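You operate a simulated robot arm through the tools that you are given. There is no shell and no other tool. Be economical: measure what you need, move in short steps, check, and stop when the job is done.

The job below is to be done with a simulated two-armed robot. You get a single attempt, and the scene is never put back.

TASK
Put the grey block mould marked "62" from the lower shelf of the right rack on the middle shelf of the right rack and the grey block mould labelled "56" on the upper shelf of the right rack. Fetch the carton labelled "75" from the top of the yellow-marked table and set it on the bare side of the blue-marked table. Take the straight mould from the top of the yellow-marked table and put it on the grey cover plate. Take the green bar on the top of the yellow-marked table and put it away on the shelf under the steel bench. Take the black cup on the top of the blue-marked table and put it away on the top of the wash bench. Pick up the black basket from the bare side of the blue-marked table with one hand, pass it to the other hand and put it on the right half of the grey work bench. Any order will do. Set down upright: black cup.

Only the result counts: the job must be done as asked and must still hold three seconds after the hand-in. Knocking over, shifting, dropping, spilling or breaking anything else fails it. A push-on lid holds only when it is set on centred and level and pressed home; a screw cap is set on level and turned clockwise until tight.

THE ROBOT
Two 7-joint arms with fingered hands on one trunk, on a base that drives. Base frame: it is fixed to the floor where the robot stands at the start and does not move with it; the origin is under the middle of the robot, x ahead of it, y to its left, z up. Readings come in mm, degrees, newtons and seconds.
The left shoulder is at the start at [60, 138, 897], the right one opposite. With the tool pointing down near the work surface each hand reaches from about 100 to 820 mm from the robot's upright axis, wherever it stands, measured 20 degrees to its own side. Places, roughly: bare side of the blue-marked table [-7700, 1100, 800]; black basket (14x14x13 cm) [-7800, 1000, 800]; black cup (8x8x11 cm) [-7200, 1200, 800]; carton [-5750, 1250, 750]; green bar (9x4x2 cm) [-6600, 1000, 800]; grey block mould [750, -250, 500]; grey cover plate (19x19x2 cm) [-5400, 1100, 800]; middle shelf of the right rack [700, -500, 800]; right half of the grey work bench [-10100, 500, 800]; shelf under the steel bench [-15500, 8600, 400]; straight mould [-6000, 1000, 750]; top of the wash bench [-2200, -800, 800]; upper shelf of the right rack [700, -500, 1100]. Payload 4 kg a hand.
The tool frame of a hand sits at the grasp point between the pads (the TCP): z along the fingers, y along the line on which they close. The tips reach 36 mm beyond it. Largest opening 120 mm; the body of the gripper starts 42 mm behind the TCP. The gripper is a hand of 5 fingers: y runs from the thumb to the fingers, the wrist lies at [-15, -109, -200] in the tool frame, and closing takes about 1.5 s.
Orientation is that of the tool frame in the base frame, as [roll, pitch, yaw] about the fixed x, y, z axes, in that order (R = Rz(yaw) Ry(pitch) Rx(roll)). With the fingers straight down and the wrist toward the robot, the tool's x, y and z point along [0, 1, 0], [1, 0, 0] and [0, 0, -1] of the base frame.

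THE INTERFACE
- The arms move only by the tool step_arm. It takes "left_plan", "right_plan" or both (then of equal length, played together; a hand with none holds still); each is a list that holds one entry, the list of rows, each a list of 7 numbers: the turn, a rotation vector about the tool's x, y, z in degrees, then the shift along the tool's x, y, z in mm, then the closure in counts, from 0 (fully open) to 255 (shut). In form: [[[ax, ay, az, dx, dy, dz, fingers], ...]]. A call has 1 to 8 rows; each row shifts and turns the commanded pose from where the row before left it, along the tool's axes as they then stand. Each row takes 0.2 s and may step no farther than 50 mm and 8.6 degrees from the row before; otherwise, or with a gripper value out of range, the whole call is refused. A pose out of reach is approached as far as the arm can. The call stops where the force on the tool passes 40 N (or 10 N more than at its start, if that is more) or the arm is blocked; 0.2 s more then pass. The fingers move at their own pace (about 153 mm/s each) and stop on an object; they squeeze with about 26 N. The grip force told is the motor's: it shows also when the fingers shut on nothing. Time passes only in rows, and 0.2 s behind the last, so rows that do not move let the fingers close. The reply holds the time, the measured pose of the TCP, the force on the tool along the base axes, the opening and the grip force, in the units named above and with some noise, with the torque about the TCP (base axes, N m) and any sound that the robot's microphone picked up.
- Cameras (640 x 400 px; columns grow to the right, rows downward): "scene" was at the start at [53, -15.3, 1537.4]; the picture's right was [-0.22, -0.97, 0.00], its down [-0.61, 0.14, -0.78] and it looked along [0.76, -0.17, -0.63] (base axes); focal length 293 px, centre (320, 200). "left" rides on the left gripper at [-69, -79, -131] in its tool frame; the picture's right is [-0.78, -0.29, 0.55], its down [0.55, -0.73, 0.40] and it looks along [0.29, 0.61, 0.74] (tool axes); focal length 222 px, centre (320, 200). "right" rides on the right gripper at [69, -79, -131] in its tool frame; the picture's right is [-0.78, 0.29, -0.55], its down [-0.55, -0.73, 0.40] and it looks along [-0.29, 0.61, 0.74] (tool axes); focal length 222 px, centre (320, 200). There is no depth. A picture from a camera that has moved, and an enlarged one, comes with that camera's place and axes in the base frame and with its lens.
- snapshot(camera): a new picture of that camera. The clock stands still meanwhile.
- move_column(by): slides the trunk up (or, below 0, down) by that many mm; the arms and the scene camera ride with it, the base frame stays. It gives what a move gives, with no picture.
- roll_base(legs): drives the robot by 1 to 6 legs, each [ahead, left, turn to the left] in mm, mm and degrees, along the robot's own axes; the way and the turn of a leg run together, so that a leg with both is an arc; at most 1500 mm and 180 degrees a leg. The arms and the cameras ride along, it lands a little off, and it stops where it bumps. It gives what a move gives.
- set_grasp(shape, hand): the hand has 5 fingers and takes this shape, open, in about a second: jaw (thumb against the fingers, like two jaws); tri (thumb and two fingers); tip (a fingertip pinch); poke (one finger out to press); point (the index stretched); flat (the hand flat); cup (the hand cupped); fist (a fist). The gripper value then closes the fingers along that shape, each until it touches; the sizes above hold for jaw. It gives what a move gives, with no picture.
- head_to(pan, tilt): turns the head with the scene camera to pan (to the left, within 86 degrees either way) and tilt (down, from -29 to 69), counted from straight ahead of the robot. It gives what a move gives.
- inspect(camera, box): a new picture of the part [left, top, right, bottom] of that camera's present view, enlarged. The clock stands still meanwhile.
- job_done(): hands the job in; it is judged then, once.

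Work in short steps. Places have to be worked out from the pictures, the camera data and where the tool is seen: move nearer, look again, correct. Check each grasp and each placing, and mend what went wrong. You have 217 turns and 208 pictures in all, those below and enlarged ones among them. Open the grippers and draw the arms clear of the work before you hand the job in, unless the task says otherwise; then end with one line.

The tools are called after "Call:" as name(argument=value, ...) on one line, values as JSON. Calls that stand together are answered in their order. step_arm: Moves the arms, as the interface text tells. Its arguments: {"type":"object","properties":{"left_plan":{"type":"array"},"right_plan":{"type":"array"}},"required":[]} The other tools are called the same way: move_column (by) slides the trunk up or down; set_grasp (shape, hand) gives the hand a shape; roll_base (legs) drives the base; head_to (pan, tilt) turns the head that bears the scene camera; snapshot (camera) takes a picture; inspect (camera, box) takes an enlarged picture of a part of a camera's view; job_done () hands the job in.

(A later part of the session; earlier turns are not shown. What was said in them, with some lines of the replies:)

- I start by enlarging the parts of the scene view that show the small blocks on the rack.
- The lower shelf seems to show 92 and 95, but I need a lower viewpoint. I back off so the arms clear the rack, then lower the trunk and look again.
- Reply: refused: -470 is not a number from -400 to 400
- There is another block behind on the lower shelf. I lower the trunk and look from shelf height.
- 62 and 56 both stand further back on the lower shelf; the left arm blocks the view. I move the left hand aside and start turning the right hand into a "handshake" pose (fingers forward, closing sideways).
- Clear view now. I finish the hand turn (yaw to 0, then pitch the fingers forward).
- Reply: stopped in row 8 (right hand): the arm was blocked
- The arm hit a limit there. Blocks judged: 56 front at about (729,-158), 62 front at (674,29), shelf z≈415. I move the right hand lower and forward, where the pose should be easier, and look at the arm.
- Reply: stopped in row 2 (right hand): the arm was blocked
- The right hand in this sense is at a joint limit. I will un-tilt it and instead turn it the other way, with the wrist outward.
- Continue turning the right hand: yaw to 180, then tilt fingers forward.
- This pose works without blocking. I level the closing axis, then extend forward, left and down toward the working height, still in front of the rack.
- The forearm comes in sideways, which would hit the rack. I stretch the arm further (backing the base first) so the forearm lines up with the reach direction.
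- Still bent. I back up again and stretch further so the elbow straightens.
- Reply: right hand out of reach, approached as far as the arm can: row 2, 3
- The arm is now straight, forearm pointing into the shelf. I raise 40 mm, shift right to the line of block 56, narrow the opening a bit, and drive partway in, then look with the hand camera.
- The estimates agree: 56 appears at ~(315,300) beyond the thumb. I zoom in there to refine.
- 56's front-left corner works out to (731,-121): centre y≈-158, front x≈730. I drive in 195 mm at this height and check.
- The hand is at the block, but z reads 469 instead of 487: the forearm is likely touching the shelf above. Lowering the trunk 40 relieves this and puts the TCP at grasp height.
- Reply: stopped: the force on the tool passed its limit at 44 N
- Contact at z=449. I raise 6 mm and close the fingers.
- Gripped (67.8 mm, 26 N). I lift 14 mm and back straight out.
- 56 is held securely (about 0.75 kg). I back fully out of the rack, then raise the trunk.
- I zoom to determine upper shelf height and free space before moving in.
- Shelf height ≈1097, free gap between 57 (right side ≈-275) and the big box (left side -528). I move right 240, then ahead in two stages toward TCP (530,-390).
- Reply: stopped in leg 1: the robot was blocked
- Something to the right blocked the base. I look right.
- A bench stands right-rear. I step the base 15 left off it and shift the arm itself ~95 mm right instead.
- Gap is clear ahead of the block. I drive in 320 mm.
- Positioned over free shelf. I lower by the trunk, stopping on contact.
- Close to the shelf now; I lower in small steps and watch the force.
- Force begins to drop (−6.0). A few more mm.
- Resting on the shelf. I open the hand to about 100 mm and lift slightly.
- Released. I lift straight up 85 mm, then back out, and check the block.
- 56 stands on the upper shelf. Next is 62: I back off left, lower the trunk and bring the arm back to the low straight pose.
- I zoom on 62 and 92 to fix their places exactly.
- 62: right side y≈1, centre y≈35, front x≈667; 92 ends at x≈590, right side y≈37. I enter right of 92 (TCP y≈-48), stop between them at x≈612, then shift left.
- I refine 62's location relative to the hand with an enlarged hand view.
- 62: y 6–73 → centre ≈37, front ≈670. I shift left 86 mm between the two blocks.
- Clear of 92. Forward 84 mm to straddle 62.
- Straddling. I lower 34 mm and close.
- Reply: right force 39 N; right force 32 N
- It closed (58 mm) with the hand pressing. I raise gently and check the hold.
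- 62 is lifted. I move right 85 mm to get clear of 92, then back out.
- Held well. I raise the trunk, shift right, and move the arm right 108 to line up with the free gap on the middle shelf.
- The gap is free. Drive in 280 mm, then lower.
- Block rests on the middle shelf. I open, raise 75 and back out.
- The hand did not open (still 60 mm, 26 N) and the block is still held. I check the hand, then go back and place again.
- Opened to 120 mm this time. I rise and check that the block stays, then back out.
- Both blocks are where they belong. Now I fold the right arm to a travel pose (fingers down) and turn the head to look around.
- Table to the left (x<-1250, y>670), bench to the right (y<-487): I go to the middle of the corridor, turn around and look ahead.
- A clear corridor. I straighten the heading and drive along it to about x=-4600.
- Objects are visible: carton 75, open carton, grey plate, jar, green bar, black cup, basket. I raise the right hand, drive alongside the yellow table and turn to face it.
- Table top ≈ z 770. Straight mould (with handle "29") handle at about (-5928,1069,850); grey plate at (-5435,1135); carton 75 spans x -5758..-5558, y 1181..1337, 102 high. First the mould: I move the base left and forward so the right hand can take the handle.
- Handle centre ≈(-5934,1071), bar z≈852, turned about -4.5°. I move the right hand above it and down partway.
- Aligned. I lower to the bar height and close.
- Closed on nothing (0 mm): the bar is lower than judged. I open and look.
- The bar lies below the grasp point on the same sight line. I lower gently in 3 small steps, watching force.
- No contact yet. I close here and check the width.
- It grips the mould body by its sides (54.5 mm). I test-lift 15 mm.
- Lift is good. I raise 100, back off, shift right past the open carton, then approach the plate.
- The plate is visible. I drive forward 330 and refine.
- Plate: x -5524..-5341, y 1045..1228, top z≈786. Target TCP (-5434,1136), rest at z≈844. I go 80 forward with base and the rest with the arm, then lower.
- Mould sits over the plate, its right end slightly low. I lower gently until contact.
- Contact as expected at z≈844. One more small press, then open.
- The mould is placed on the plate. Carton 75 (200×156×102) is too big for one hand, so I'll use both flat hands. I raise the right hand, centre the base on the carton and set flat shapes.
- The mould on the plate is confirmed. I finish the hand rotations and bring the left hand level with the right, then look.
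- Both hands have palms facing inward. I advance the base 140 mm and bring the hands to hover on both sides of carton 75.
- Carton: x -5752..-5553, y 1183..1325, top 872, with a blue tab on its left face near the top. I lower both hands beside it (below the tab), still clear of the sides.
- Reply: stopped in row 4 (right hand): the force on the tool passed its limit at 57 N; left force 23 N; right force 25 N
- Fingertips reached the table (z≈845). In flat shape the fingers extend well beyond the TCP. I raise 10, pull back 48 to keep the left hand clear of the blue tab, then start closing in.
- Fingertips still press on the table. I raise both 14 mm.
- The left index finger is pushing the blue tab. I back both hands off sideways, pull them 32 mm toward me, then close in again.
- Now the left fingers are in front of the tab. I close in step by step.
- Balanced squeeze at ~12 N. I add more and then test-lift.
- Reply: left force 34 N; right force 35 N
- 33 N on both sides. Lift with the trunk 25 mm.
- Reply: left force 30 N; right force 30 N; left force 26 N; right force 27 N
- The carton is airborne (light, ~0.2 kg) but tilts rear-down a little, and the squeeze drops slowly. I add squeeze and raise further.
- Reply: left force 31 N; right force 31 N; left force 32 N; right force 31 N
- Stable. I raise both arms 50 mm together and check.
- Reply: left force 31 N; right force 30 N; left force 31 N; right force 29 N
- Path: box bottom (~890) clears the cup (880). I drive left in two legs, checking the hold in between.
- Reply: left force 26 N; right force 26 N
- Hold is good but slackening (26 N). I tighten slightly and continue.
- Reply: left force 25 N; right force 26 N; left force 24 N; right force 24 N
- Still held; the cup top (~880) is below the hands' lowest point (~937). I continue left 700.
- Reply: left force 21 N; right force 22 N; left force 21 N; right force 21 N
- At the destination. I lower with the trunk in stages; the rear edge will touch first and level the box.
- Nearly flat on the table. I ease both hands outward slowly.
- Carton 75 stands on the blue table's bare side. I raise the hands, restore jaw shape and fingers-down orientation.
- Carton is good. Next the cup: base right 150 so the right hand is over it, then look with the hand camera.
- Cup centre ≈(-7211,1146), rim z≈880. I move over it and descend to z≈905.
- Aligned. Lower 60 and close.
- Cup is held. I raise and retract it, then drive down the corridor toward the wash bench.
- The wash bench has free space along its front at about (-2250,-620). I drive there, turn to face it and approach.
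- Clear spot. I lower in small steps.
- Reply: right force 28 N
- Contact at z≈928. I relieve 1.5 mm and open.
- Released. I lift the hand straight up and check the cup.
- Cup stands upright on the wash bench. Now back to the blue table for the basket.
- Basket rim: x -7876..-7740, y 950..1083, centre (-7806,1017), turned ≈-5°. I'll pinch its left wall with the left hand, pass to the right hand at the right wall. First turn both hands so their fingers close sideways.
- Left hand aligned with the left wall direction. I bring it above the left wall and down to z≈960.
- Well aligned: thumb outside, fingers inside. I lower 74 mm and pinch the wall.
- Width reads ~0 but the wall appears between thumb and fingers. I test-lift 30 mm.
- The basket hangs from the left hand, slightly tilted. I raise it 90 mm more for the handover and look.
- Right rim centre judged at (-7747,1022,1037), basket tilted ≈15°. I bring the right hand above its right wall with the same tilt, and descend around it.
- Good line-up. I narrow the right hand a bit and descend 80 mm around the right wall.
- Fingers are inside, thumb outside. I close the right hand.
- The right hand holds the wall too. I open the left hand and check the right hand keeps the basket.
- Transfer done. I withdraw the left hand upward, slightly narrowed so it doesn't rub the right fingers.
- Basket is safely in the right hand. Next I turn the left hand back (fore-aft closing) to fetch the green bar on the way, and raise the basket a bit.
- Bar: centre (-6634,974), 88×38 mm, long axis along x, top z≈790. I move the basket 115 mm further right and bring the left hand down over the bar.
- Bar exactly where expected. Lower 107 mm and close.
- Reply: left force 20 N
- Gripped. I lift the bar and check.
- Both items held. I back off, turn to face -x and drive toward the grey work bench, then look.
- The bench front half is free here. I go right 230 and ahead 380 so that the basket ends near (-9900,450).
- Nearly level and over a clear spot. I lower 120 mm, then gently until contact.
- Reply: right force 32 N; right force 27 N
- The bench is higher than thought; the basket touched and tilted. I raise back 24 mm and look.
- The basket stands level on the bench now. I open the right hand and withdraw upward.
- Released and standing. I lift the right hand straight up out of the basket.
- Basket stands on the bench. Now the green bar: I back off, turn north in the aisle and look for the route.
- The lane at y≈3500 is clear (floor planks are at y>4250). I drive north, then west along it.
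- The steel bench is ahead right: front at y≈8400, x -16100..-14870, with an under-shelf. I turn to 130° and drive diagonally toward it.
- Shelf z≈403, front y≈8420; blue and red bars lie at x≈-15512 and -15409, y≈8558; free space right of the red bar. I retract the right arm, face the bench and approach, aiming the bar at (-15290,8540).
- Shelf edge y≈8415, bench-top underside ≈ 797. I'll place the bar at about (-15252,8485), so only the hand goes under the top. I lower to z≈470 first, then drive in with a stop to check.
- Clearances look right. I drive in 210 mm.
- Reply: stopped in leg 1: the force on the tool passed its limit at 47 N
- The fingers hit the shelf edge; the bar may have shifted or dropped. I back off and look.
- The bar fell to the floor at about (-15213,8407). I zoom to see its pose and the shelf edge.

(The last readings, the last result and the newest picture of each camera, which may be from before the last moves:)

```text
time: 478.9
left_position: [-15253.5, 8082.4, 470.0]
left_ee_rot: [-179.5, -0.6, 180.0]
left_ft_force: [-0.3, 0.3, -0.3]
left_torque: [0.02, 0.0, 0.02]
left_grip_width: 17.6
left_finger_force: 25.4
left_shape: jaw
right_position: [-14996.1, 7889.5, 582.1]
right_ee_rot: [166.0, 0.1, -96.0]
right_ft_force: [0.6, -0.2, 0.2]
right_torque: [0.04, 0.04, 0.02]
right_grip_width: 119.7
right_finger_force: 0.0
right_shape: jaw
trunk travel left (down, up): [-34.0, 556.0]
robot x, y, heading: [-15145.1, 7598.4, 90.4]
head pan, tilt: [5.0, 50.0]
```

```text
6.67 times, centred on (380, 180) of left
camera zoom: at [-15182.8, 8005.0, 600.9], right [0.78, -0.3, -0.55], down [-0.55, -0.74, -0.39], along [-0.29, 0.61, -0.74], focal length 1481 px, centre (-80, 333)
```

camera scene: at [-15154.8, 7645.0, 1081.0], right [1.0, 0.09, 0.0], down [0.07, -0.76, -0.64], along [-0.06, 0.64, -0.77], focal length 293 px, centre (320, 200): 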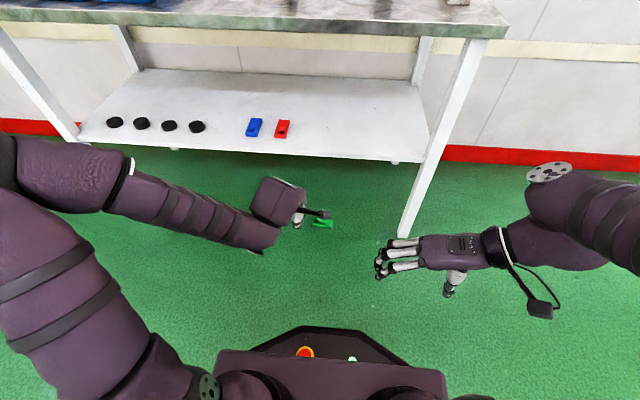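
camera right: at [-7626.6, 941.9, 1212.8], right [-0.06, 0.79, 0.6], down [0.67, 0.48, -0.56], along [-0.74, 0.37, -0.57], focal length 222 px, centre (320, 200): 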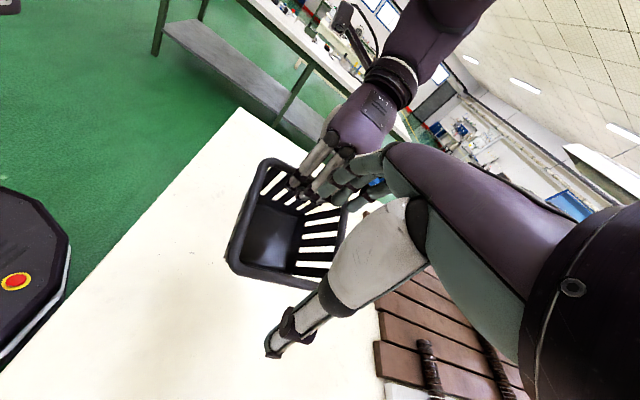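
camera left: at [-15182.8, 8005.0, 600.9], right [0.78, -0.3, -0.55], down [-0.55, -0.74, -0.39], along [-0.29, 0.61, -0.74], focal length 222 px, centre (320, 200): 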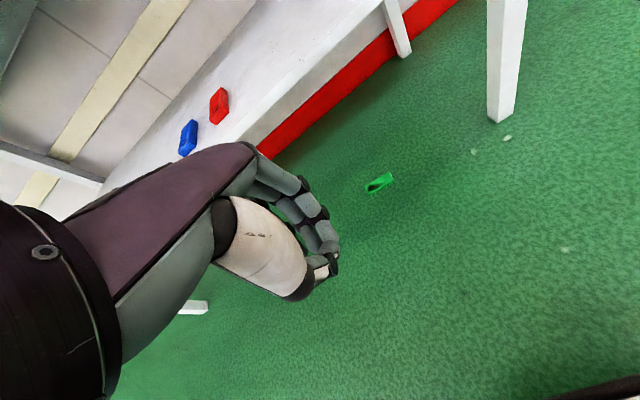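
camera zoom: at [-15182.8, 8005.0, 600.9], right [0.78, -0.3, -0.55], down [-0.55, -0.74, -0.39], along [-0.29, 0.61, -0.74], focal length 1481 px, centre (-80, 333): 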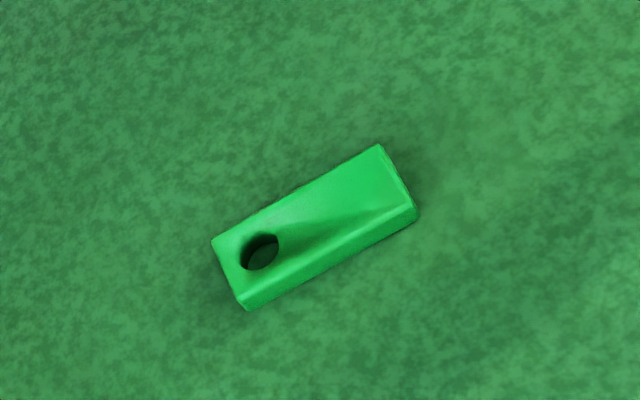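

The bar lies flat at (-15212,8408), long axis nearly along x, under the shelf's front edge. I lower the left arm to z≈150, reaching further forward, with the hand open.

Call:
move_column(by=-33)

Call:
step_arm(left_plan=[[[0, 0, 4, 0, 14.5, 36, 0], [0, 0, 0, 0, 14.5, 36, 0], [0, 0, 0, 0, 14.5, 36, 0], [0, 0, 0, 0, 14.5, 36, 0], [0, 0, 0, 0, 14.5, 36, 0], [0, 0, 0, 0, 14.5, 36, 0], [0, 0, 0, 0, 14.5, 36, 0], [0, 0, 0, 0, 14.5, 36, 0]]])

Call:
snapshot(camera="scene")

```text
time: 479.7
left_position: [-15253.6, 8083.4, 438.0]
left_ee_rot: [-179.5, -0.6, -179.9]
left_ft_force: [0.1, -0.8, -0.3]
left_torque: [-0.01, -0.03, -0.03]
left_grip_width: 17.6
left_finger_force: 26.2
left_shape: jaw
right_position: [-14996.8, 7889.0, 549.9]
right_ee_rot: [165.9, 0.1, -95.9]
right_ft_force: [0.6, -1.3, 0.9]
right_torque: [0.0, -0.02, 0.04]
right_grip_width: 119.8
right_finger_force: 0.0
right_shape: jaw
trunk travel left (down, up): [-1.0, 589.0]
robot x, y, heading: [-15146.0, 7592.6, 90.5]
head pan, tilt: [5.0, 50.0]
```

```text
time: 481.5
left_position: [-15251.0, 8196.5, 147.7]
left_ee_rot: [-179.4, -0.7, 175.9]
left_ft_force: [-0.3, 0.1, 0.4]
left_torque: [-0.01, 0.0, 0.02]
left_grip_width: 119.8
left_finger_force: 0.1
left_shape: jaw
right_position: [-14995.2, 7888.9, 549.9]
right_ee_rot: [165.9, 0.1, -96.0]
right_ft_force: [1.0, 0.9, -0.1]
right_torque: [-0.01, 0.0, -0.03]
right_grip_width: 119.7
right_finger_force: 0.0
right_shape: jaw
trunk travel left (down, up): [-1.0, 589.0]
robot x, y, heading: [-15147.7, 7593.6, 90.3]
head pan, tilt: [5.0, 50.0]
```

```text
33 pictures are left
camera scene: at [-15154.7, 7644.8, 1048.0], right [1.0, 0.1, 0.0], down [0.07, -0.76, -0.64], along [-0.06, 0.64, -0.77], focal length 293 px, centre (320, 200)
```

scene: 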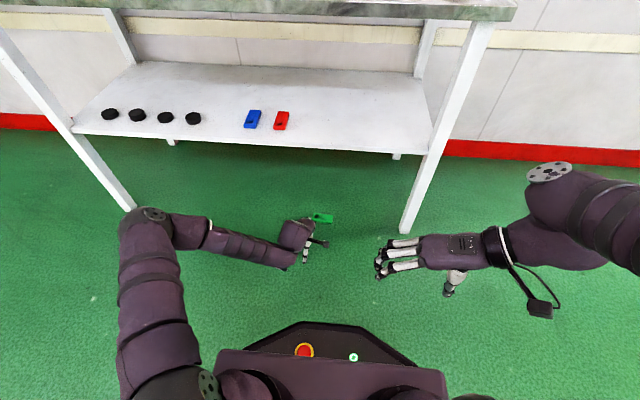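

Call:
step_arm(left_plan=[[[0, 0, 0, 0, 0, 25, 0], [0, 0, 0, 0, 0, 22, 0]]])

Call:
roll_base(legs=[[205, -39, 0]])

Call:
snapshot(camera="left")

```text
time: 482.1
left_position: [-15249.4, 8194.0, 101.1]
left_ee_rot: [-179.5, -0.6, 175.9]
left_ft_force: [-0.3, 0.1, 0.2]
left_torque: [-0.02, -0.01, 0.02]
left_grip_width: 119.7
left_finger_force: 0.2
left_shape: jaw
right_position: [-14995.3, 7889.3, 549.7]
right_ee_rot: [166.0, 0.0, -95.9]
right_ft_force: [-0.8, -0.5, -0.3]
right_torque: [-0.01, -0.02, 0.01]
right_grip_width: 119.8
right_finger_force: 0.0
right_shape: jaw
trunk travel left (down, up): [-1.0, 589.0]
robot x, y, heading: [-15147.9, 7596.0, 90.6]
head pan, tilt: [5.0, 50.0]
```

```text
time: 483.7
left_position: [-15209.4, 8399.6, 101.7]
left_ee_rot: [-179.5, -0.6, 175.9]
left_ft_force: [0.5, 0.0, 0.0]
left_torque: [0.0, -0.01, 0.01]
left_grip_width: 120.0
left_finger_force: 0.1
left_shape: jaw
right_position: [-14958.9, 8094.3, 550.9]
right_ee_rot: [166.1, 0.0, -96.1]
right_ft_force: [-0.2, 0.5, 0.0]
right_torque: [-0.02, 0.04, -0.02]
right_grip_width: 119.8
right_finger_force: 0.1
right_shape: jaw
trunk travel left (down, up): [-1.0, 589.0]
robot x, y, heading: [-15109.8, 7797.9, 90.2]
head pan, tilt: [5.0, 50.0]
```

```text
32 pictures are left
camera left: at [-15145.9, 8317.8, 232.9], right [0.76, -0.35, -0.55], down [-0.61, -0.7, -0.39], along [-0.25, 0.63, -0.74], focal length 222 px, centre (320, 200)
```

left: 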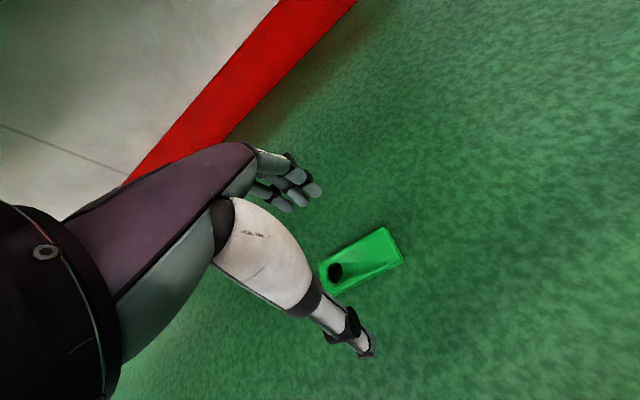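

The bar is exactly below the hand. Lower 54 and close.

Call:
step_arm(left_plan=[[[0, 0, 0, 0, 0, 22, 0], [0, 0, 0, 0, 0, 20, 0], [0, 0, 0, 0, 0, 12, 0], [0, 0, 0, 0, 0, 0, 100], [0, 0, 0, 0, 0, 0, 180], [0, 0, 0, 0, 0, 0, 255], [0, 0, 0, 0, 0, 0, 255], [0, 0, 0, 0, 0, 0, 255]]])

Call:
step_arm(left_plan=[[[0, 0, 0, 0, 0, -20, 255], [0, 0, 0, 0, 0, -25, 255], [0, 0, 0, 0, 0, 0, 255]]])

Call:
snapshot(camera="left")

```text
time: 485.5
left_position: [-15214.3, 8402.3, 63.1]
left_ee_rot: [-179.4, -0.6, 175.9]
left_ft_force: [0.7, -0.4, -0.2]
left_torque: [0.0, -0.02, 0.05]
left_grip_width: 0.0
left_finger_force: 26.0
left_shape: jaw
left hand out of reach, approached as far as the arm can: row 2, 3
right_position: [-14958.9, 8093.8, 548.9]
right_ee_rot: [166.0, 0.1, -96.0]
right_ft_force: [0.5, 0.3, 0.9]
right_torque: [-0.01, 0.02, -0.02]
right_grip_width: 119.8
right_finger_force: 0.1
right_shape: jaw
trunk travel left (down, up): [-1.0, 589.0]
robot x, y, heading: [-15108.3, 7800.5, 90.5]
head pan, tilt: [5.0, 50.0]
```

```text
time: 486.3
left_position: [-15215.7, 8402.3, 108.7]
left_ee_rot: [-179.5, -0.6, 175.8]
left_ft_force: [-0.2, 0.1, -0.4]
left_torque: [0.0, -0.02, -0.01]
left_grip_width: 0.1
left_finger_force: 26.4
left_shape: jaw
right_position: [-14959.3, 8094.8, 548.7]
right_ee_rot: [165.9, 0.1, -96.1]
right_ft_force: [0.6, -0.2, -0.3]
right_torque: [0.02, 0.01, 0.0]
right_grip_width: 119.7
right_finger_force: 0.0
right_shape: jaw
trunk travel left (down, up): [-1.0, 589.0]
robot x, y, heading: [-15108.7, 7800.7, 90.4]
head pan, tilt: [5.0, 50.0]
```

```text
31 pictures are left
camera left: at [-15150.9, 8321.1, 239.5], right [0.76, -0.35, -0.55], down [-0.61, -0.7, -0.38], along [-0.25, 0.63, -0.74], focal length 222 px, centre (320, 200)
```

left: 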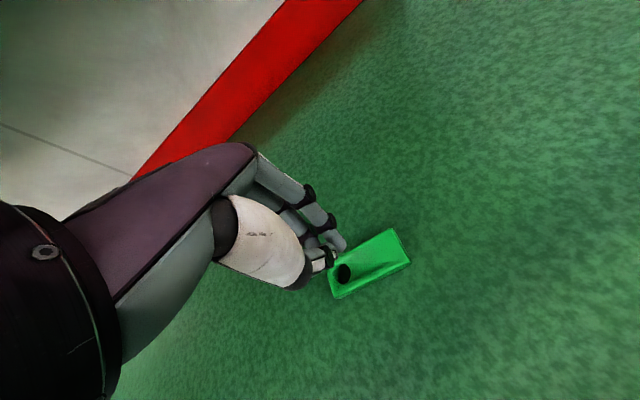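

Out of reach at this stretch (z stops at 63). I bring the arm back 110 and the base forward 110 so the hand can go lower.

Call:
step_arm(left_plan=[[[0, 0, 0, 0, 0, -10, 0], [0, 0, 0, -3, -37, 0, 0], [0, 0, 0, -3, -37, 0, 0], [0, 0, 0, 0, -37, 0, 0], [0, 0, 0, 0, 0, 0, 0]]])

Call:
roll_base(legs=[[111, 0, 0]])

Call:
snapshot(camera="left")

```text
time: 487.5
left_position: [-15212.6, 8353.8, 117.3]
left_ee_rot: [-179.4, -0.5, 175.9]
left_ft_force: [-0.1, -0.3, -0.6]
left_torque: [-0.02, 0.03, 0.03]
left_grip_width: 119.9
left_finger_force: 0.1
left_shape: jaw
left hand out of reach, approached as far as the arm can: row 3, 4
right_position: [-14957.7, 8094.1, 548.7]
right_ee_rot: [166.1, 0.0, -96.0]
right_ft_force: [0.6, -0.5, -0.7]
right_torque: [0.01, 0.01, -0.02]
right_grip_width: 119.6
right_finger_force: 0.0
right_shape: jaw
trunk travel left (down, up): [-1.0, 589.0]
robot x, y, heading: [-15111.1, 7799.2, 90.5]
head pan, tilt: [5.0, 50.0]
```

```text
time: 488.7
left_position: [-15213.2, 8465.5, 116.6]
left_ee_rot: [-179.4, -0.5, 175.9]
left_ft_force: [-0.8, -0.6, 0.5]
left_torque: [-0.01, 0.0, -0.03]
left_grip_width: 119.9
left_finger_force: 0.1
left_shape: jaw
right_position: [-14959.3, 8205.8, 549.3]
right_ee_rot: [166.0, 0.2, -96.1]
right_ft_force: [0.1, 0.1, -0.1]
right_torque: [0.0, 0.0, -0.01]
right_grip_width: 119.8
right_finger_force: 0.1
right_shape: jaw
trunk travel left (down, up): [-1.0, 589.0]
robot x, y, heading: [-15113.1, 7915.3, 90.5]
head pan, tilt: [5.0, 50.0]
```

```text
30 pictures are left
camera left: at [-15149.8, 8382.9, 249.4], right [0.76, -0.35, -0.55], down [-0.6, -0.7, -0.38], along [-0.25, 0.62, -0.74], focal length 222 px, centre (320, 200)
```

left: 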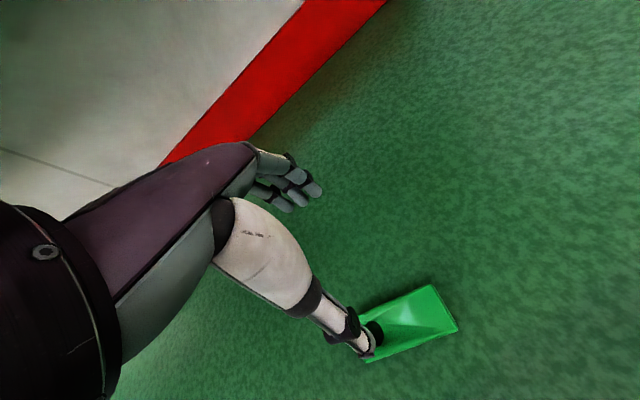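

The arm has an inner limit here; farther out should let it go lower. I back the base 235 and stretch the arm forward 170.

Call:
roll_base(legs=[[-235, 0, 0]])

Call:
step_arm(left_plan=[[[0, 0, 0, -1, 43, 0, 0], [0, 0, 0, -1, 43, 0, 0], [0, 0, 0, -1, 43, 0, 0], [0, 0, 0, -1, 42, 0, 0], [0, 0, 0, 0, 0, 20, 0], [0, 0, 0, 0, 0, 20, 0], [0, 0, 0, 0, 0, 0, 0]]])

```text
time: 490.4
left_position: [-15214.3, 8235.2, 117.5]
left_ee_rot: [-179.3, -0.7, 176.2]
left_ft_force: [-0.7, -1.0, -0.6]
left_torque: [0.01, 0.03, 0.02]
left_grip_width: 120.0
left_finger_force: 0.1
left_shape: jaw
right_position: [-14957.7, 7977.8, 550.0]
right_ee_rot: [166.1, 0.1, -95.8]
right_ft_force: [-0.3, 0.1, 0.1]
right_torque: [0.01, 0.0, 0.0]
right_grip_width: 119.8
right_finger_force: 0.0
right_shape: jaw
trunk travel left (down, up): [-1.0, 589.0]
robot x, y, heading: [-15106.1, 7683.4, 90.7]
head pan, tilt: [5.0, 50.0]
```

```text
time: 492.0
left_position: [-15199.4, 8406.5, 77.0]
left_ee_rot: [-179.3, -0.6, 176.1]
left_ft_force: [-0.3, -0.1, 0.8]
left_torque: [-0.03, -0.02, 0.0]
left_grip_width: 120.0
left_finger_force: 0.0
left_shape: jaw
right_position: [-14958.9, 7976.9, 549.5]
right_ee_rot: [166.0, 0.1, -95.8]
right_ft_force: [0.0, 0.4, 0.3]
right_torque: [-0.02, 0.01, -0.01]
right_grip_width: 119.4
right_finger_force: 0.1
right_shape: jaw
trunk travel left (down, up): [-1.0, 589.0]
robot x, y, heading: [-15110.2, 7682.6, 90.6]
head pan, tilt: [5.0, 50.0]
```

Reaches better. Adjust a few mm and lower to z≈46.

Call:
step_arm(left_plan=[[[0, 0, 0, 9, -5, 10, 0], [0, 0, 0, 0, 0, 12, 0], [0, 0, 0, 0, 0, 9, 0], [0, 0, 0, 0, 0, 0, 0]]])

Call:
snapshot(camera="left")

```text
time: 493.0
left_position: [-15207.8, 8401.6, 43.9]
left_ee_rot: [-179.4, -0.5, 176.2]
left_ft_force: [0.5, -0.1, -0.5]
left_torque: [0.04, 0.02, -0.02]
left_grip_width: 120.0
left_finger_force: 0.0
left_shape: jaw
right_position: [-14957.4, 7976.9, 549.9]
right_ee_rot: [166.1, 0.1, -95.8]
right_ft_force: [0.5, -0.1, 0.1]
right_torque: [0.03, -0.04, 0.04]
right_grip_width: 119.6
right_finger_force: 0.1
right_shape: jaw
trunk travel left (down, up): [-1.0, 589.0]
robot x, y, heading: [-15103.6, 7682.5, 90.6]
head pan, tilt: [5.0, 50.0]
```

```text
29 pictures are left
camera left: at [-15142.7, 8319.1, 175.9], right [0.76, -0.35, -0.55], down [-0.6, -0.7, -0.38], along [-0.25, 0.62, -0.74], focal length 222 px, centre (320, 200)
```

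left: 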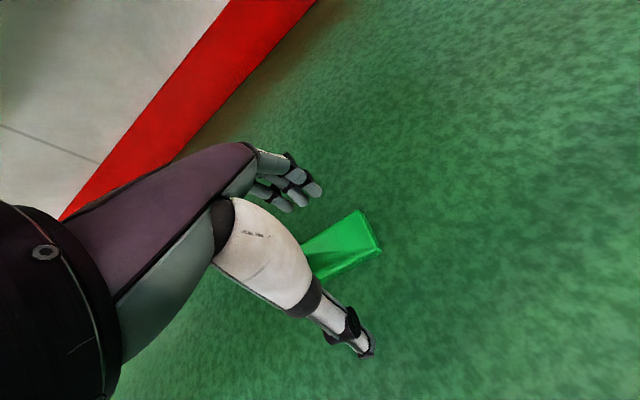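

Bar lies between the fingers. I lower 2 mm more, close, and lift.

Call:
step_arm(left_plan=[[[0, 0, 0, 0, 0, 2, 60], [0, 0, 0, 0, 0, 0, 120], [0, 0, 0, 0, 0, 0, 180], [0, 0, 0, 0, 0, 0, 255], [0, 0, 0, 0, 0, 0, 255], [0, 0, 0, 0, 0, 0, 255], [0, 0, 0, 0, 0, 0, 255]]])

Call:
step_arm(left_plan=[[[0, 0, 0, 0, 0, -12, 255], [0, 0, 0, 0, 0, -25, 255], [0, 0, 0, 0, 0, 0, 255]]])

Call:
snapshot(camera="left")

```text
time: 494.6
left_position: [-15208.2, 8399.4, 42.9]
left_ee_rot: [-179.4, -0.7, 176.1]
left_ft_force: [0.0, 0.6, 0.4]
left_torque: [0.03, 0.03, -0.02]
left_grip_width: 34.3
left_finger_force: 26.1
left_shape: jaw
right_position: [-14958.2, 7976.4, 549.5]
right_ee_rot: [166.0, 0.0, -95.8]
right_ft_force: [0.4, -0.1, 0.0]
right_torque: [-0.01, 0.02, 0.03]
right_grip_width: 120.0
right_finger_force: 0.0
right_shape: jaw
trunk travel left (down, up): [-1.0, 589.0]
robot x, y, heading: [-15111.0, 7681.8, 90.7]
head pan, tilt: [5.0, 50.0]
```

```text
time: 495.4
left_position: [-15209.3, 8400.8, 80.4]
left_ee_rot: [-179.3, -0.7, 176.0]
left_ft_force: [-0.3, -0.2, -1.9]
left_torque: [-0.01, -0.03, 0.0]
left_grip_width: 34.5
left_finger_force: 26.5
left_shape: jaw
right_position: [-14957.9, 7975.5, 549.1]
right_ee_rot: [166.0, 0.0, -95.8]
right_ft_force: [0.4, 0.1, -0.6]
right_torque: [0.0, 0.03, -0.02]
right_grip_width: 119.5
right_finger_force: 0.1
right_shape: jaw
trunk travel left (down, up): [-1.0, 589.0]
robot x, y, heading: [-15105.3, 7679.1, 90.5]
head pan, tilt: [5.0, 50.0]
```

```text
28 pictures are left
camera left: at [-15143.4, 8319.0, 211.3], right [0.76, -0.35, -0.55], down [-0.6, -0.7, -0.38], along [-0.25, 0.62, -0.74], focal length 222 px, centre (320, 200)
```

left: 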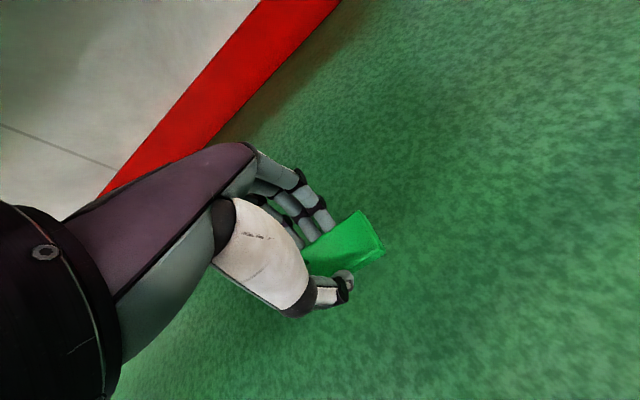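

Good grip (34 mm). I back off, raise the arm to shelf height, keeping the trunk low.

Call:
roll_base(legs=[[-300, 0, 0]])

Call:
step_arm(left_plan=[[[0, 0, -4, 0, -17, -45, 255], [0, 0, 0, 0, -17, -45, 255], [0, 0, 0, 0, -17, -45, 255], [0, 0, 0, 0, -17, -45, 255], [0, 0, 0, 0, -17, -45, 255], [0, 0, 0, 0, -17, -45, 255], [0, 0, 0, 0, -17, -45, 255], [0, 0, 0, 0, -17, -45, 255]]])

Call:
move_column(by=85)

Call:
head_to(pan=5, tilt=30)

Call:
snapshot(camera="scene")

```text
time: 497.5
left_position: [-15203.4, 8103.3, 80.4]
left_ee_rot: [-179.5, -0.7, 175.9]
left_ft_force: [0.2, -0.2, -0.5]
left_torque: [0.01, -0.01, -0.01]
left_grip_width: 34.3
left_finger_force: 25.6
left_shape: jaw
right_position: [-14954.6, 7679.2, 548.8]
right_ee_rot: [166.0, 0.1, -96.1]
right_ft_force: [-0.5, -0.1, 0.0]
right_torque: [0.02, -0.04, -0.02]
right_grip_width: 119.7
right_finger_force: 0.1
right_shape: jaw
trunk travel left (down, up): [-1.0, 589.0]
robot x, y, heading: [-15105.3, 7378.8, 90.3]
head pan, tilt: [5.0, 50.0]
```

```text
time: 499.3
left_position: [-15197.9, 7967.9, 442.7]
left_ee_rot: [-179.3, -0.7, -180.0]
left_ft_force: [0.9, -0.6, -1.1]
left_torque: [-0.02, 0.02, -0.01]
left_grip_width: 34.0
left_finger_force: 26.1
left_shape: jaw
right_position: [-14954.5, 7678.0, 549.2]
right_ee_rot: [166.0, 0.1, -96.0]
right_ft_force: [0.1, 0.3, -1.2]
right_torque: [-0.03, -0.03, 0.0]
right_grip_width: 119.9
right_finger_force: 0.1
right_shape: jaw
trunk travel left (down, up): [-1.0, 589.0]
robot x, y, heading: [-15105.7, 7381.2, 90.1]
head pan, tilt: [5.0, 50.0]
```

```text
time: 500.5
left_position: [-15197.9, 7967.2, 526.9]
left_ee_rot: [-179.4, -0.7, 179.9]
left_ft_force: [-1.1, 0.5, -1.3]
left_torque: [0.0, -0.02, -0.01]
left_grip_width: 34.1
left_finger_force: 26.2
left_shape: jaw
right_position: [-14953.8, 7676.8, 634.0]
right_ee_rot: [166.0, 0.1, -95.9]
right_ft_force: [-0.1, -0.8, 1.1]
right_torque: [-0.03, -0.02, 0.03]
right_grip_width: 119.6
right_finger_force: 0.1
right_shape: jaw
trunk travel left (down, up): [-86.0, 504.0]
robot x, y, heading: [-15105.0, 7381.8, 90.4]
head pan, tilt: [5.0, 50.0]
```

```text
time: 501.3
left_position: [-15197.0, 7968.4, 527.9]
left_ee_rot: [-179.4, -0.8, 179.9]
left_ft_force: [-0.3, 0.2, -0.9]
left_torque: [-0.01, 0.01, 0.0]
left_grip_width: 33.9
left_finger_force: 26.2
left_shape: jaw
right_position: [-14954.0, 7677.0, 634.5]
right_ee_rot: [166.1, 0.1, -96.0]
right_ft_force: [-0.2, -0.1, 0.0]
right_torque: [-0.01, -0.01, -0.01]
right_grip_width: 120.0
right_finger_force: 0.1
right_shape: jaw
trunk travel left (down, up): [-86.0, 504.0]
robot x, y, heading: [-15108.8, 7383.3, 90.2]
head pan, tilt: [5.0, 30.0]
```

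```text
27 pictures are left
camera scene: at [-15114.9, 7447.2, 1162.3], right [1.0, 0.09, 0.0], down [0.05, -0.5, -0.87], along [-0.08, 0.86, -0.5], focal length 293 px, centre (320, 200)
```

scene: 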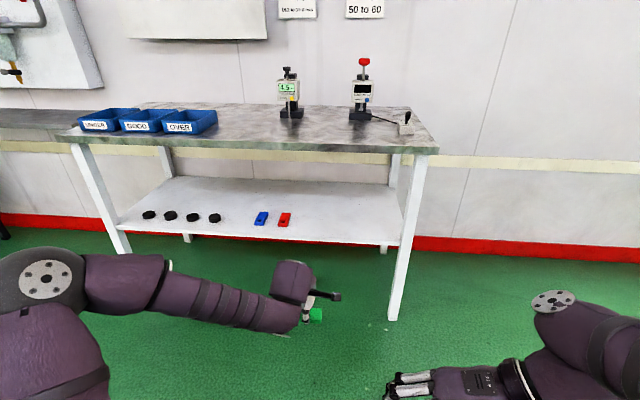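

Call:
inspect(camera="scene", box=[280, 200, 420, 330])

```text
3.08 times, centred on (350, 265) of scene
camera zoom: at [-15114.9, 7447.2, 1162.3], right [1.0, 0.09, 0.0], down [0.05, -0.5, -0.87], along [-0.08, 0.86, -0.5], focal length 901 px, centre (228, 0)
```

zoom: 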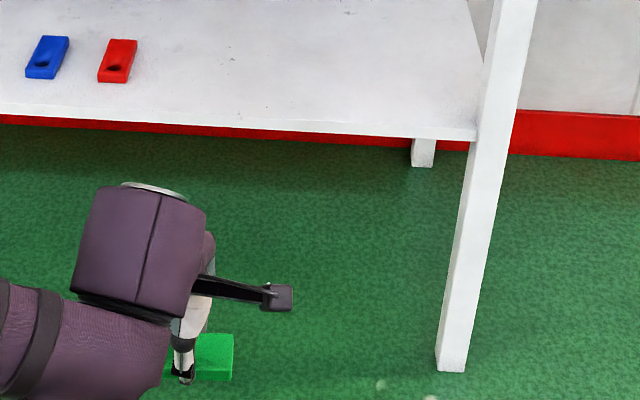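

Shelf top ≈450 (front edge y≈8380), so rest height is TCP≈493; red bar at (-15364,8477) leaves room. I drive in at z≈530, in two parts.

Call:
roll_base(legs=[[380, 0, 0]])

Call:
snapshot(camera="left")

Call:
snapshot(camera="scene")

```text
time: 503.7
left_position: [-15199.9, 8338.3, 528.2]
left_ee_rot: [-179.4, -0.7, 180.0]
left_ft_force: [-0.3, -0.4, -0.7]
left_torque: [0.04, -0.01, 0.01]
left_grip_width: 34.3
left_finger_force: 25.5
left_shape: jaw
right_position: [-14956.7, 8048.2, 635.4]
right_ee_rot: [166.1, 0.1, -95.9]
right_ft_force: [-0.6, 0.0, 0.8]
right_torque: [0.02, 0.02, 0.02]
right_grip_width: 119.7
right_finger_force: 0.0
right_shape: jaw
trunk travel left (down, up): [-86.0, 504.0]
robot x, y, heading: [-15108.9, 7754.9, 90.2]
head pan, tilt: [5.0, 30.0]
```

```text
25 pictures are left
camera left: at [-15130.5, 8261.0, 659.3], right [0.78, -0.3, -0.55], down [-0.55, -0.74, -0.38], along [-0.29, 0.61, -0.74], focal length 222 px, centre (320, 200)
```

left: 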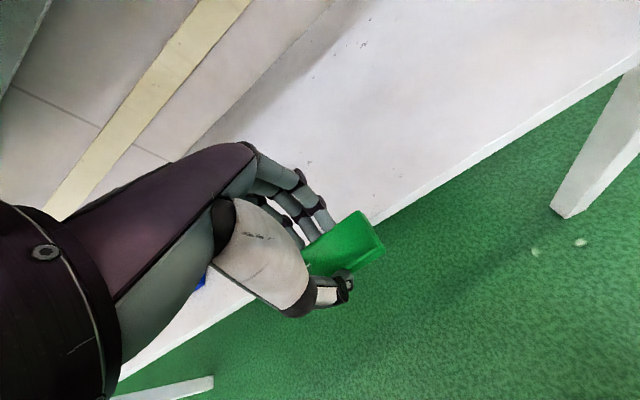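

```text
24 pictures are left
camera scene: at [-15117.7, 7817.3, 1162.4], right [1.0, 0.09, 0.0], down [0.05, -0.5, -0.87], along [-0.08, 0.86, -0.5], focal length 293 px, centre (320, 200)
```

scene: 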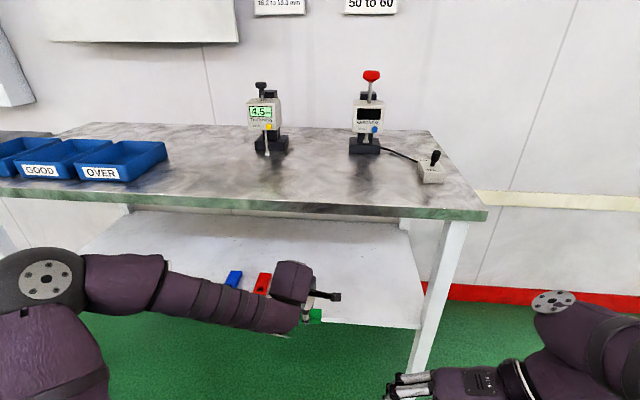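

Bar is above the shelf level and clear. I advance 115 mm.

Call:
roll_base(legs=[[115, 0, 0]])

Call:
snapshot(camera="left")

```text
time: 504.9
left_position: [-15201.2, 8453.8, 529.0]
left_ee_rot: [-179.4, -0.8, 180.0]
left_ft_force: [-0.2, 0.8, -0.5]
left_torque: [-0.01, 0.0, -0.02]
left_grip_width: 34.4
left_finger_force: 25.9
left_shape: jaw
right_position: [-14958.1, 8165.4, 635.0]
right_ee_rot: [165.9, 0.2, -95.9]
right_ft_force: [-0.1, 0.7, 0.0]
right_torque: [-0.03, 0.0, -0.01]
right_grip_width: 119.7
right_finger_force: 0.0
right_shape: jaw
trunk travel left (down, up): [-86.0, 504.0]
robot x, y, heading: [-15109.6, 7867.2, 90.5]
head pan, tilt: [5.0, 30.0]
```

```text
23 pictures are left
camera left: at [-15131.5, 8377.4, 659.3], right [0.78, -0.3, -0.55], down [-0.55, -0.74, -0.38], along [-0.29, 0.61, -0.74], focal length 222 px, centre (320, 200)
```

left: 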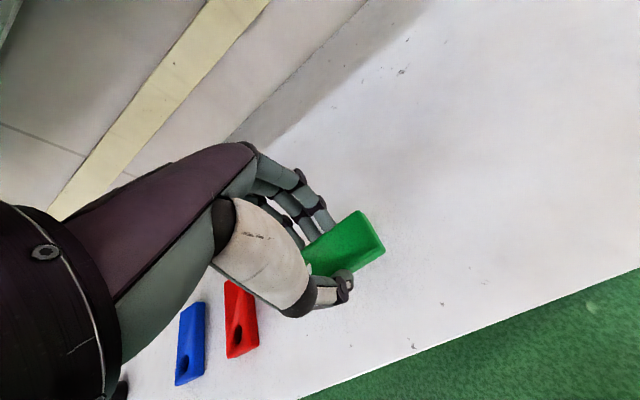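

Over the free shelf area. I lower with the trunk in steps.

Call:
move_column(by=-25)

Call:
move_column(by=-7)

Call:
move_column(by=-5)

```text
time: 505.6
left_position: [-15200.1, 8454.7, 502.4]
left_ee_rot: [-179.4, -0.7, -180.0]
left_ft_force: [-0.1, 0.2, -0.9]
left_torque: [0.0, 0.01, 0.0]
left_grip_width: 34.0
left_finger_force: 26.5
left_shape: jaw
right_position: [-14958.1, 8164.0, 609.9]
right_ee_rot: [166.0, 0.0, -95.9]
right_ft_force: [0.4, 0.7, 0.1]
right_torque: [0.0, -0.01, 0.0]
right_grip_width: 119.6
right_finger_force: 0.1
right_shape: jaw
trunk travel left (down, up): [-61.0, 529.0]
robot x, y, heading: [-15111.6, 7869.3, 90.3]
head pan, tilt: [5.0, 30.0]
```

```text
time: 506.2
left_position: [-15202.3, 8453.4, 496.0]
left_ee_rot: [-179.4, -0.7, 180.0]
left_ft_force: [0.1, 0.5, -0.8]
left_torque: [-0.01, 0.01, 0.01]
left_grip_width: 33.9
left_finger_force: 26.3
left_shape: jaw
right_position: [-14958.4, 8163.9, 602.8]
right_ee_rot: [166.0, 0.0, -96.0]
right_ft_force: [-0.3, -1.2, 0.3]
right_torque: [0.04, 0.05, 0.0]
right_grip_width: 119.9
right_finger_force: 0.0
right_shape: jaw
trunk travel left (down, up): [-54.0, 536.0]
robot x, y, heading: [-15109.0, 7871.6, 90.7]
head pan, tilt: [5.0, 30.0]
```

```text
time: 506.7
left_position: [-15201.5, 8455.7, 491.7]
left_ee_rot: [-179.5, -0.7, -180.0]
left_ft_force: [-0.9, -0.5, 5.0]
left_torque: [0.0, 0.06, -0.02]
left_grip_width: 34.1
left_finger_force: 26.0
left_shape: jaw
right_position: [-14957.4, 8164.6, 598.0]
right_ee_rot: [166.0, 0.1, -95.8]
right_ft_force: [0.2, -0.3, 0.1]
right_torque: [0.02, 0.03, 0.0]
right_grip_width: 119.4
right_finger_force: 0.1
right_shape: jaw
trunk travel left (down, up): [-49.0, 541.0]
robot x, y, heading: [-15109.0, 7869.1, 90.2]
head pan, tilt: [5.0, 30.0]
```

Contact at z≈492. I open the left hand and check before lifting.

Call:
step_arm(left_plan=[[[0, 0, 0, 0, 0, 0, 180], [0, 0, 0, 0, 0, 0, 120], [0, 0, 0, 0, 0, 0, 60], [0, 0, 0, 0, 0, 0, 30], [0, 0, 0, 0, 0, 0, 30], [0, 0, 0, 0, 0, 0, 30]]])

Call:
snapshot(camera="left")

```text
time: 508.1
left_position: [-15201.4, 8453.8, 491.6]
left_ee_rot: [-179.4, -0.7, -179.9]
left_ft_force: [-0.3, 0.5, -0.3]
left_torque: [0.0, 0.0, -0.01]
left_grip_width: 105.5
left_finger_force: 0.0
left_shape: jaw
right_position: [-14958.1, 8164.2, 598.2]
right_ee_rot: [166.0, 0.0, -95.9]
right_ft_force: [0.4, -0.7, 1.3]
right_torque: [-0.01, 0.01, -0.01]
right_grip_width: 119.7
right_finger_force: 0.1
right_shape: jaw
trunk travel left (down, up): [-49.0, 541.0]
robot x, y, heading: [-15109.3, 7869.6, 90.5]
head pan, tilt: [5.0, 30.0]
```

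```text
22 pictures are left
camera left: at [-15131.6, 8377.4, 622.3], right [0.78, -0.3, -0.55], down [-0.55, -0.74, -0.38], along [-0.3, 0.61, -0.74], focal length 222 px, centre (320, 200)
```

left: 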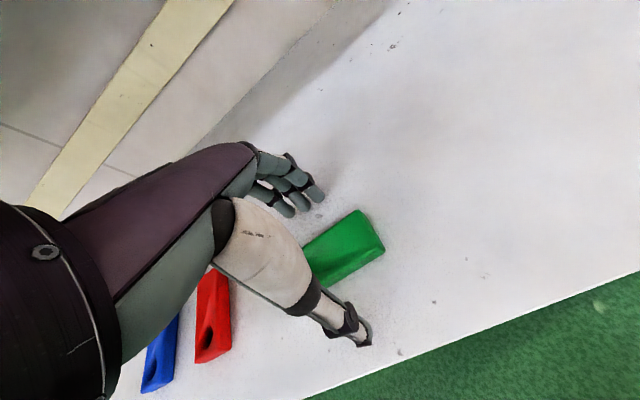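

Bar lies flat on the shelf beside the red bar. I lift 40 and back out, then check.

Call:
move_column(by=42)

Call:
roll_base(legs=[[-450, 0, 0]])

Call:
inspect(camera="scene", box=[90, 130, 450, 330])

```text
time: 509.0
left_position: [-15201.6, 8454.9, 532.4]
left_ee_rot: [-179.3, -0.7, -180.0]
left_ft_force: [0.6, -1.1, 0.6]
left_torque: [0.0, 0.03, -0.02]
left_grip_width: 105.4
left_finger_force: 0.0
left_shape: jaw
right_position: [-14957.5, 8164.5, 639.7]
right_ee_rot: [165.9, 0.2, -96.0]
right_ft_force: [1.1, 0.0, -0.1]
right_torque: [-0.01, 0.02, -0.04]
right_grip_width: 119.8
right_finger_force: 0.0
right_shape: jaw
trunk travel left (down, up): [-91.0, 499.0]
robot x, y, heading: [-15107.6, 7871.9, 90.5]
head pan, tilt: [5.0, 30.0]
```

```text
time: 511.7
left_position: [-15195.9, 8008.5, 532.9]
left_ee_rot: [-179.4, -0.8, 179.5]
left_ft_force: [-1.3, -0.8, 0.5]
left_torque: [0.02, 0.01, -0.04]
left_grip_width: 105.4
left_finger_force: 0.1
left_shape: jaw
right_position: [-14954.7, 7717.3, 639.9]
right_ee_rot: [166.0, 0.1, -96.4]
right_ft_force: [-0.4, 0.1, -0.8]
right_torque: [0.01, 0.0, 0.05]
right_grip_width: 120.0
right_finger_force: 0.1
right_shape: jaw
trunk travel left (down, up): [-91.0, 499.0]
robot x, y, heading: [-15106.6, 7422.0, 89.7]
head pan, tilt: [5.0, 30.0]
```

```text
1.78 times, centred on (270, 230) of scene
camera zoom: at [-15116.4, 7487.5, 1167.4], right [1.0, 0.09, 0.0], down [0.04, -0.5, -0.87], along [-0.08, 0.86, -0.5], focal length 521 px, centre (409, 147)
```

zoom: 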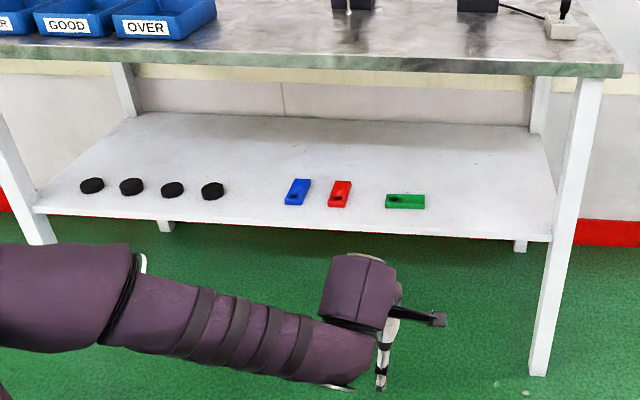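

The green bar lies on the shelf under the steel bench and every other item has been checked in place. Both hands are open and clear, so I hand in.

Call:
job_done()

```text
The job is handed in.
```

The job is handed in, with every item placed where the task asked. The green bar was knocked out of the hand against the shelf edge and fell to the floor once. I picked it up and placed it on the shelf under the steel bench.
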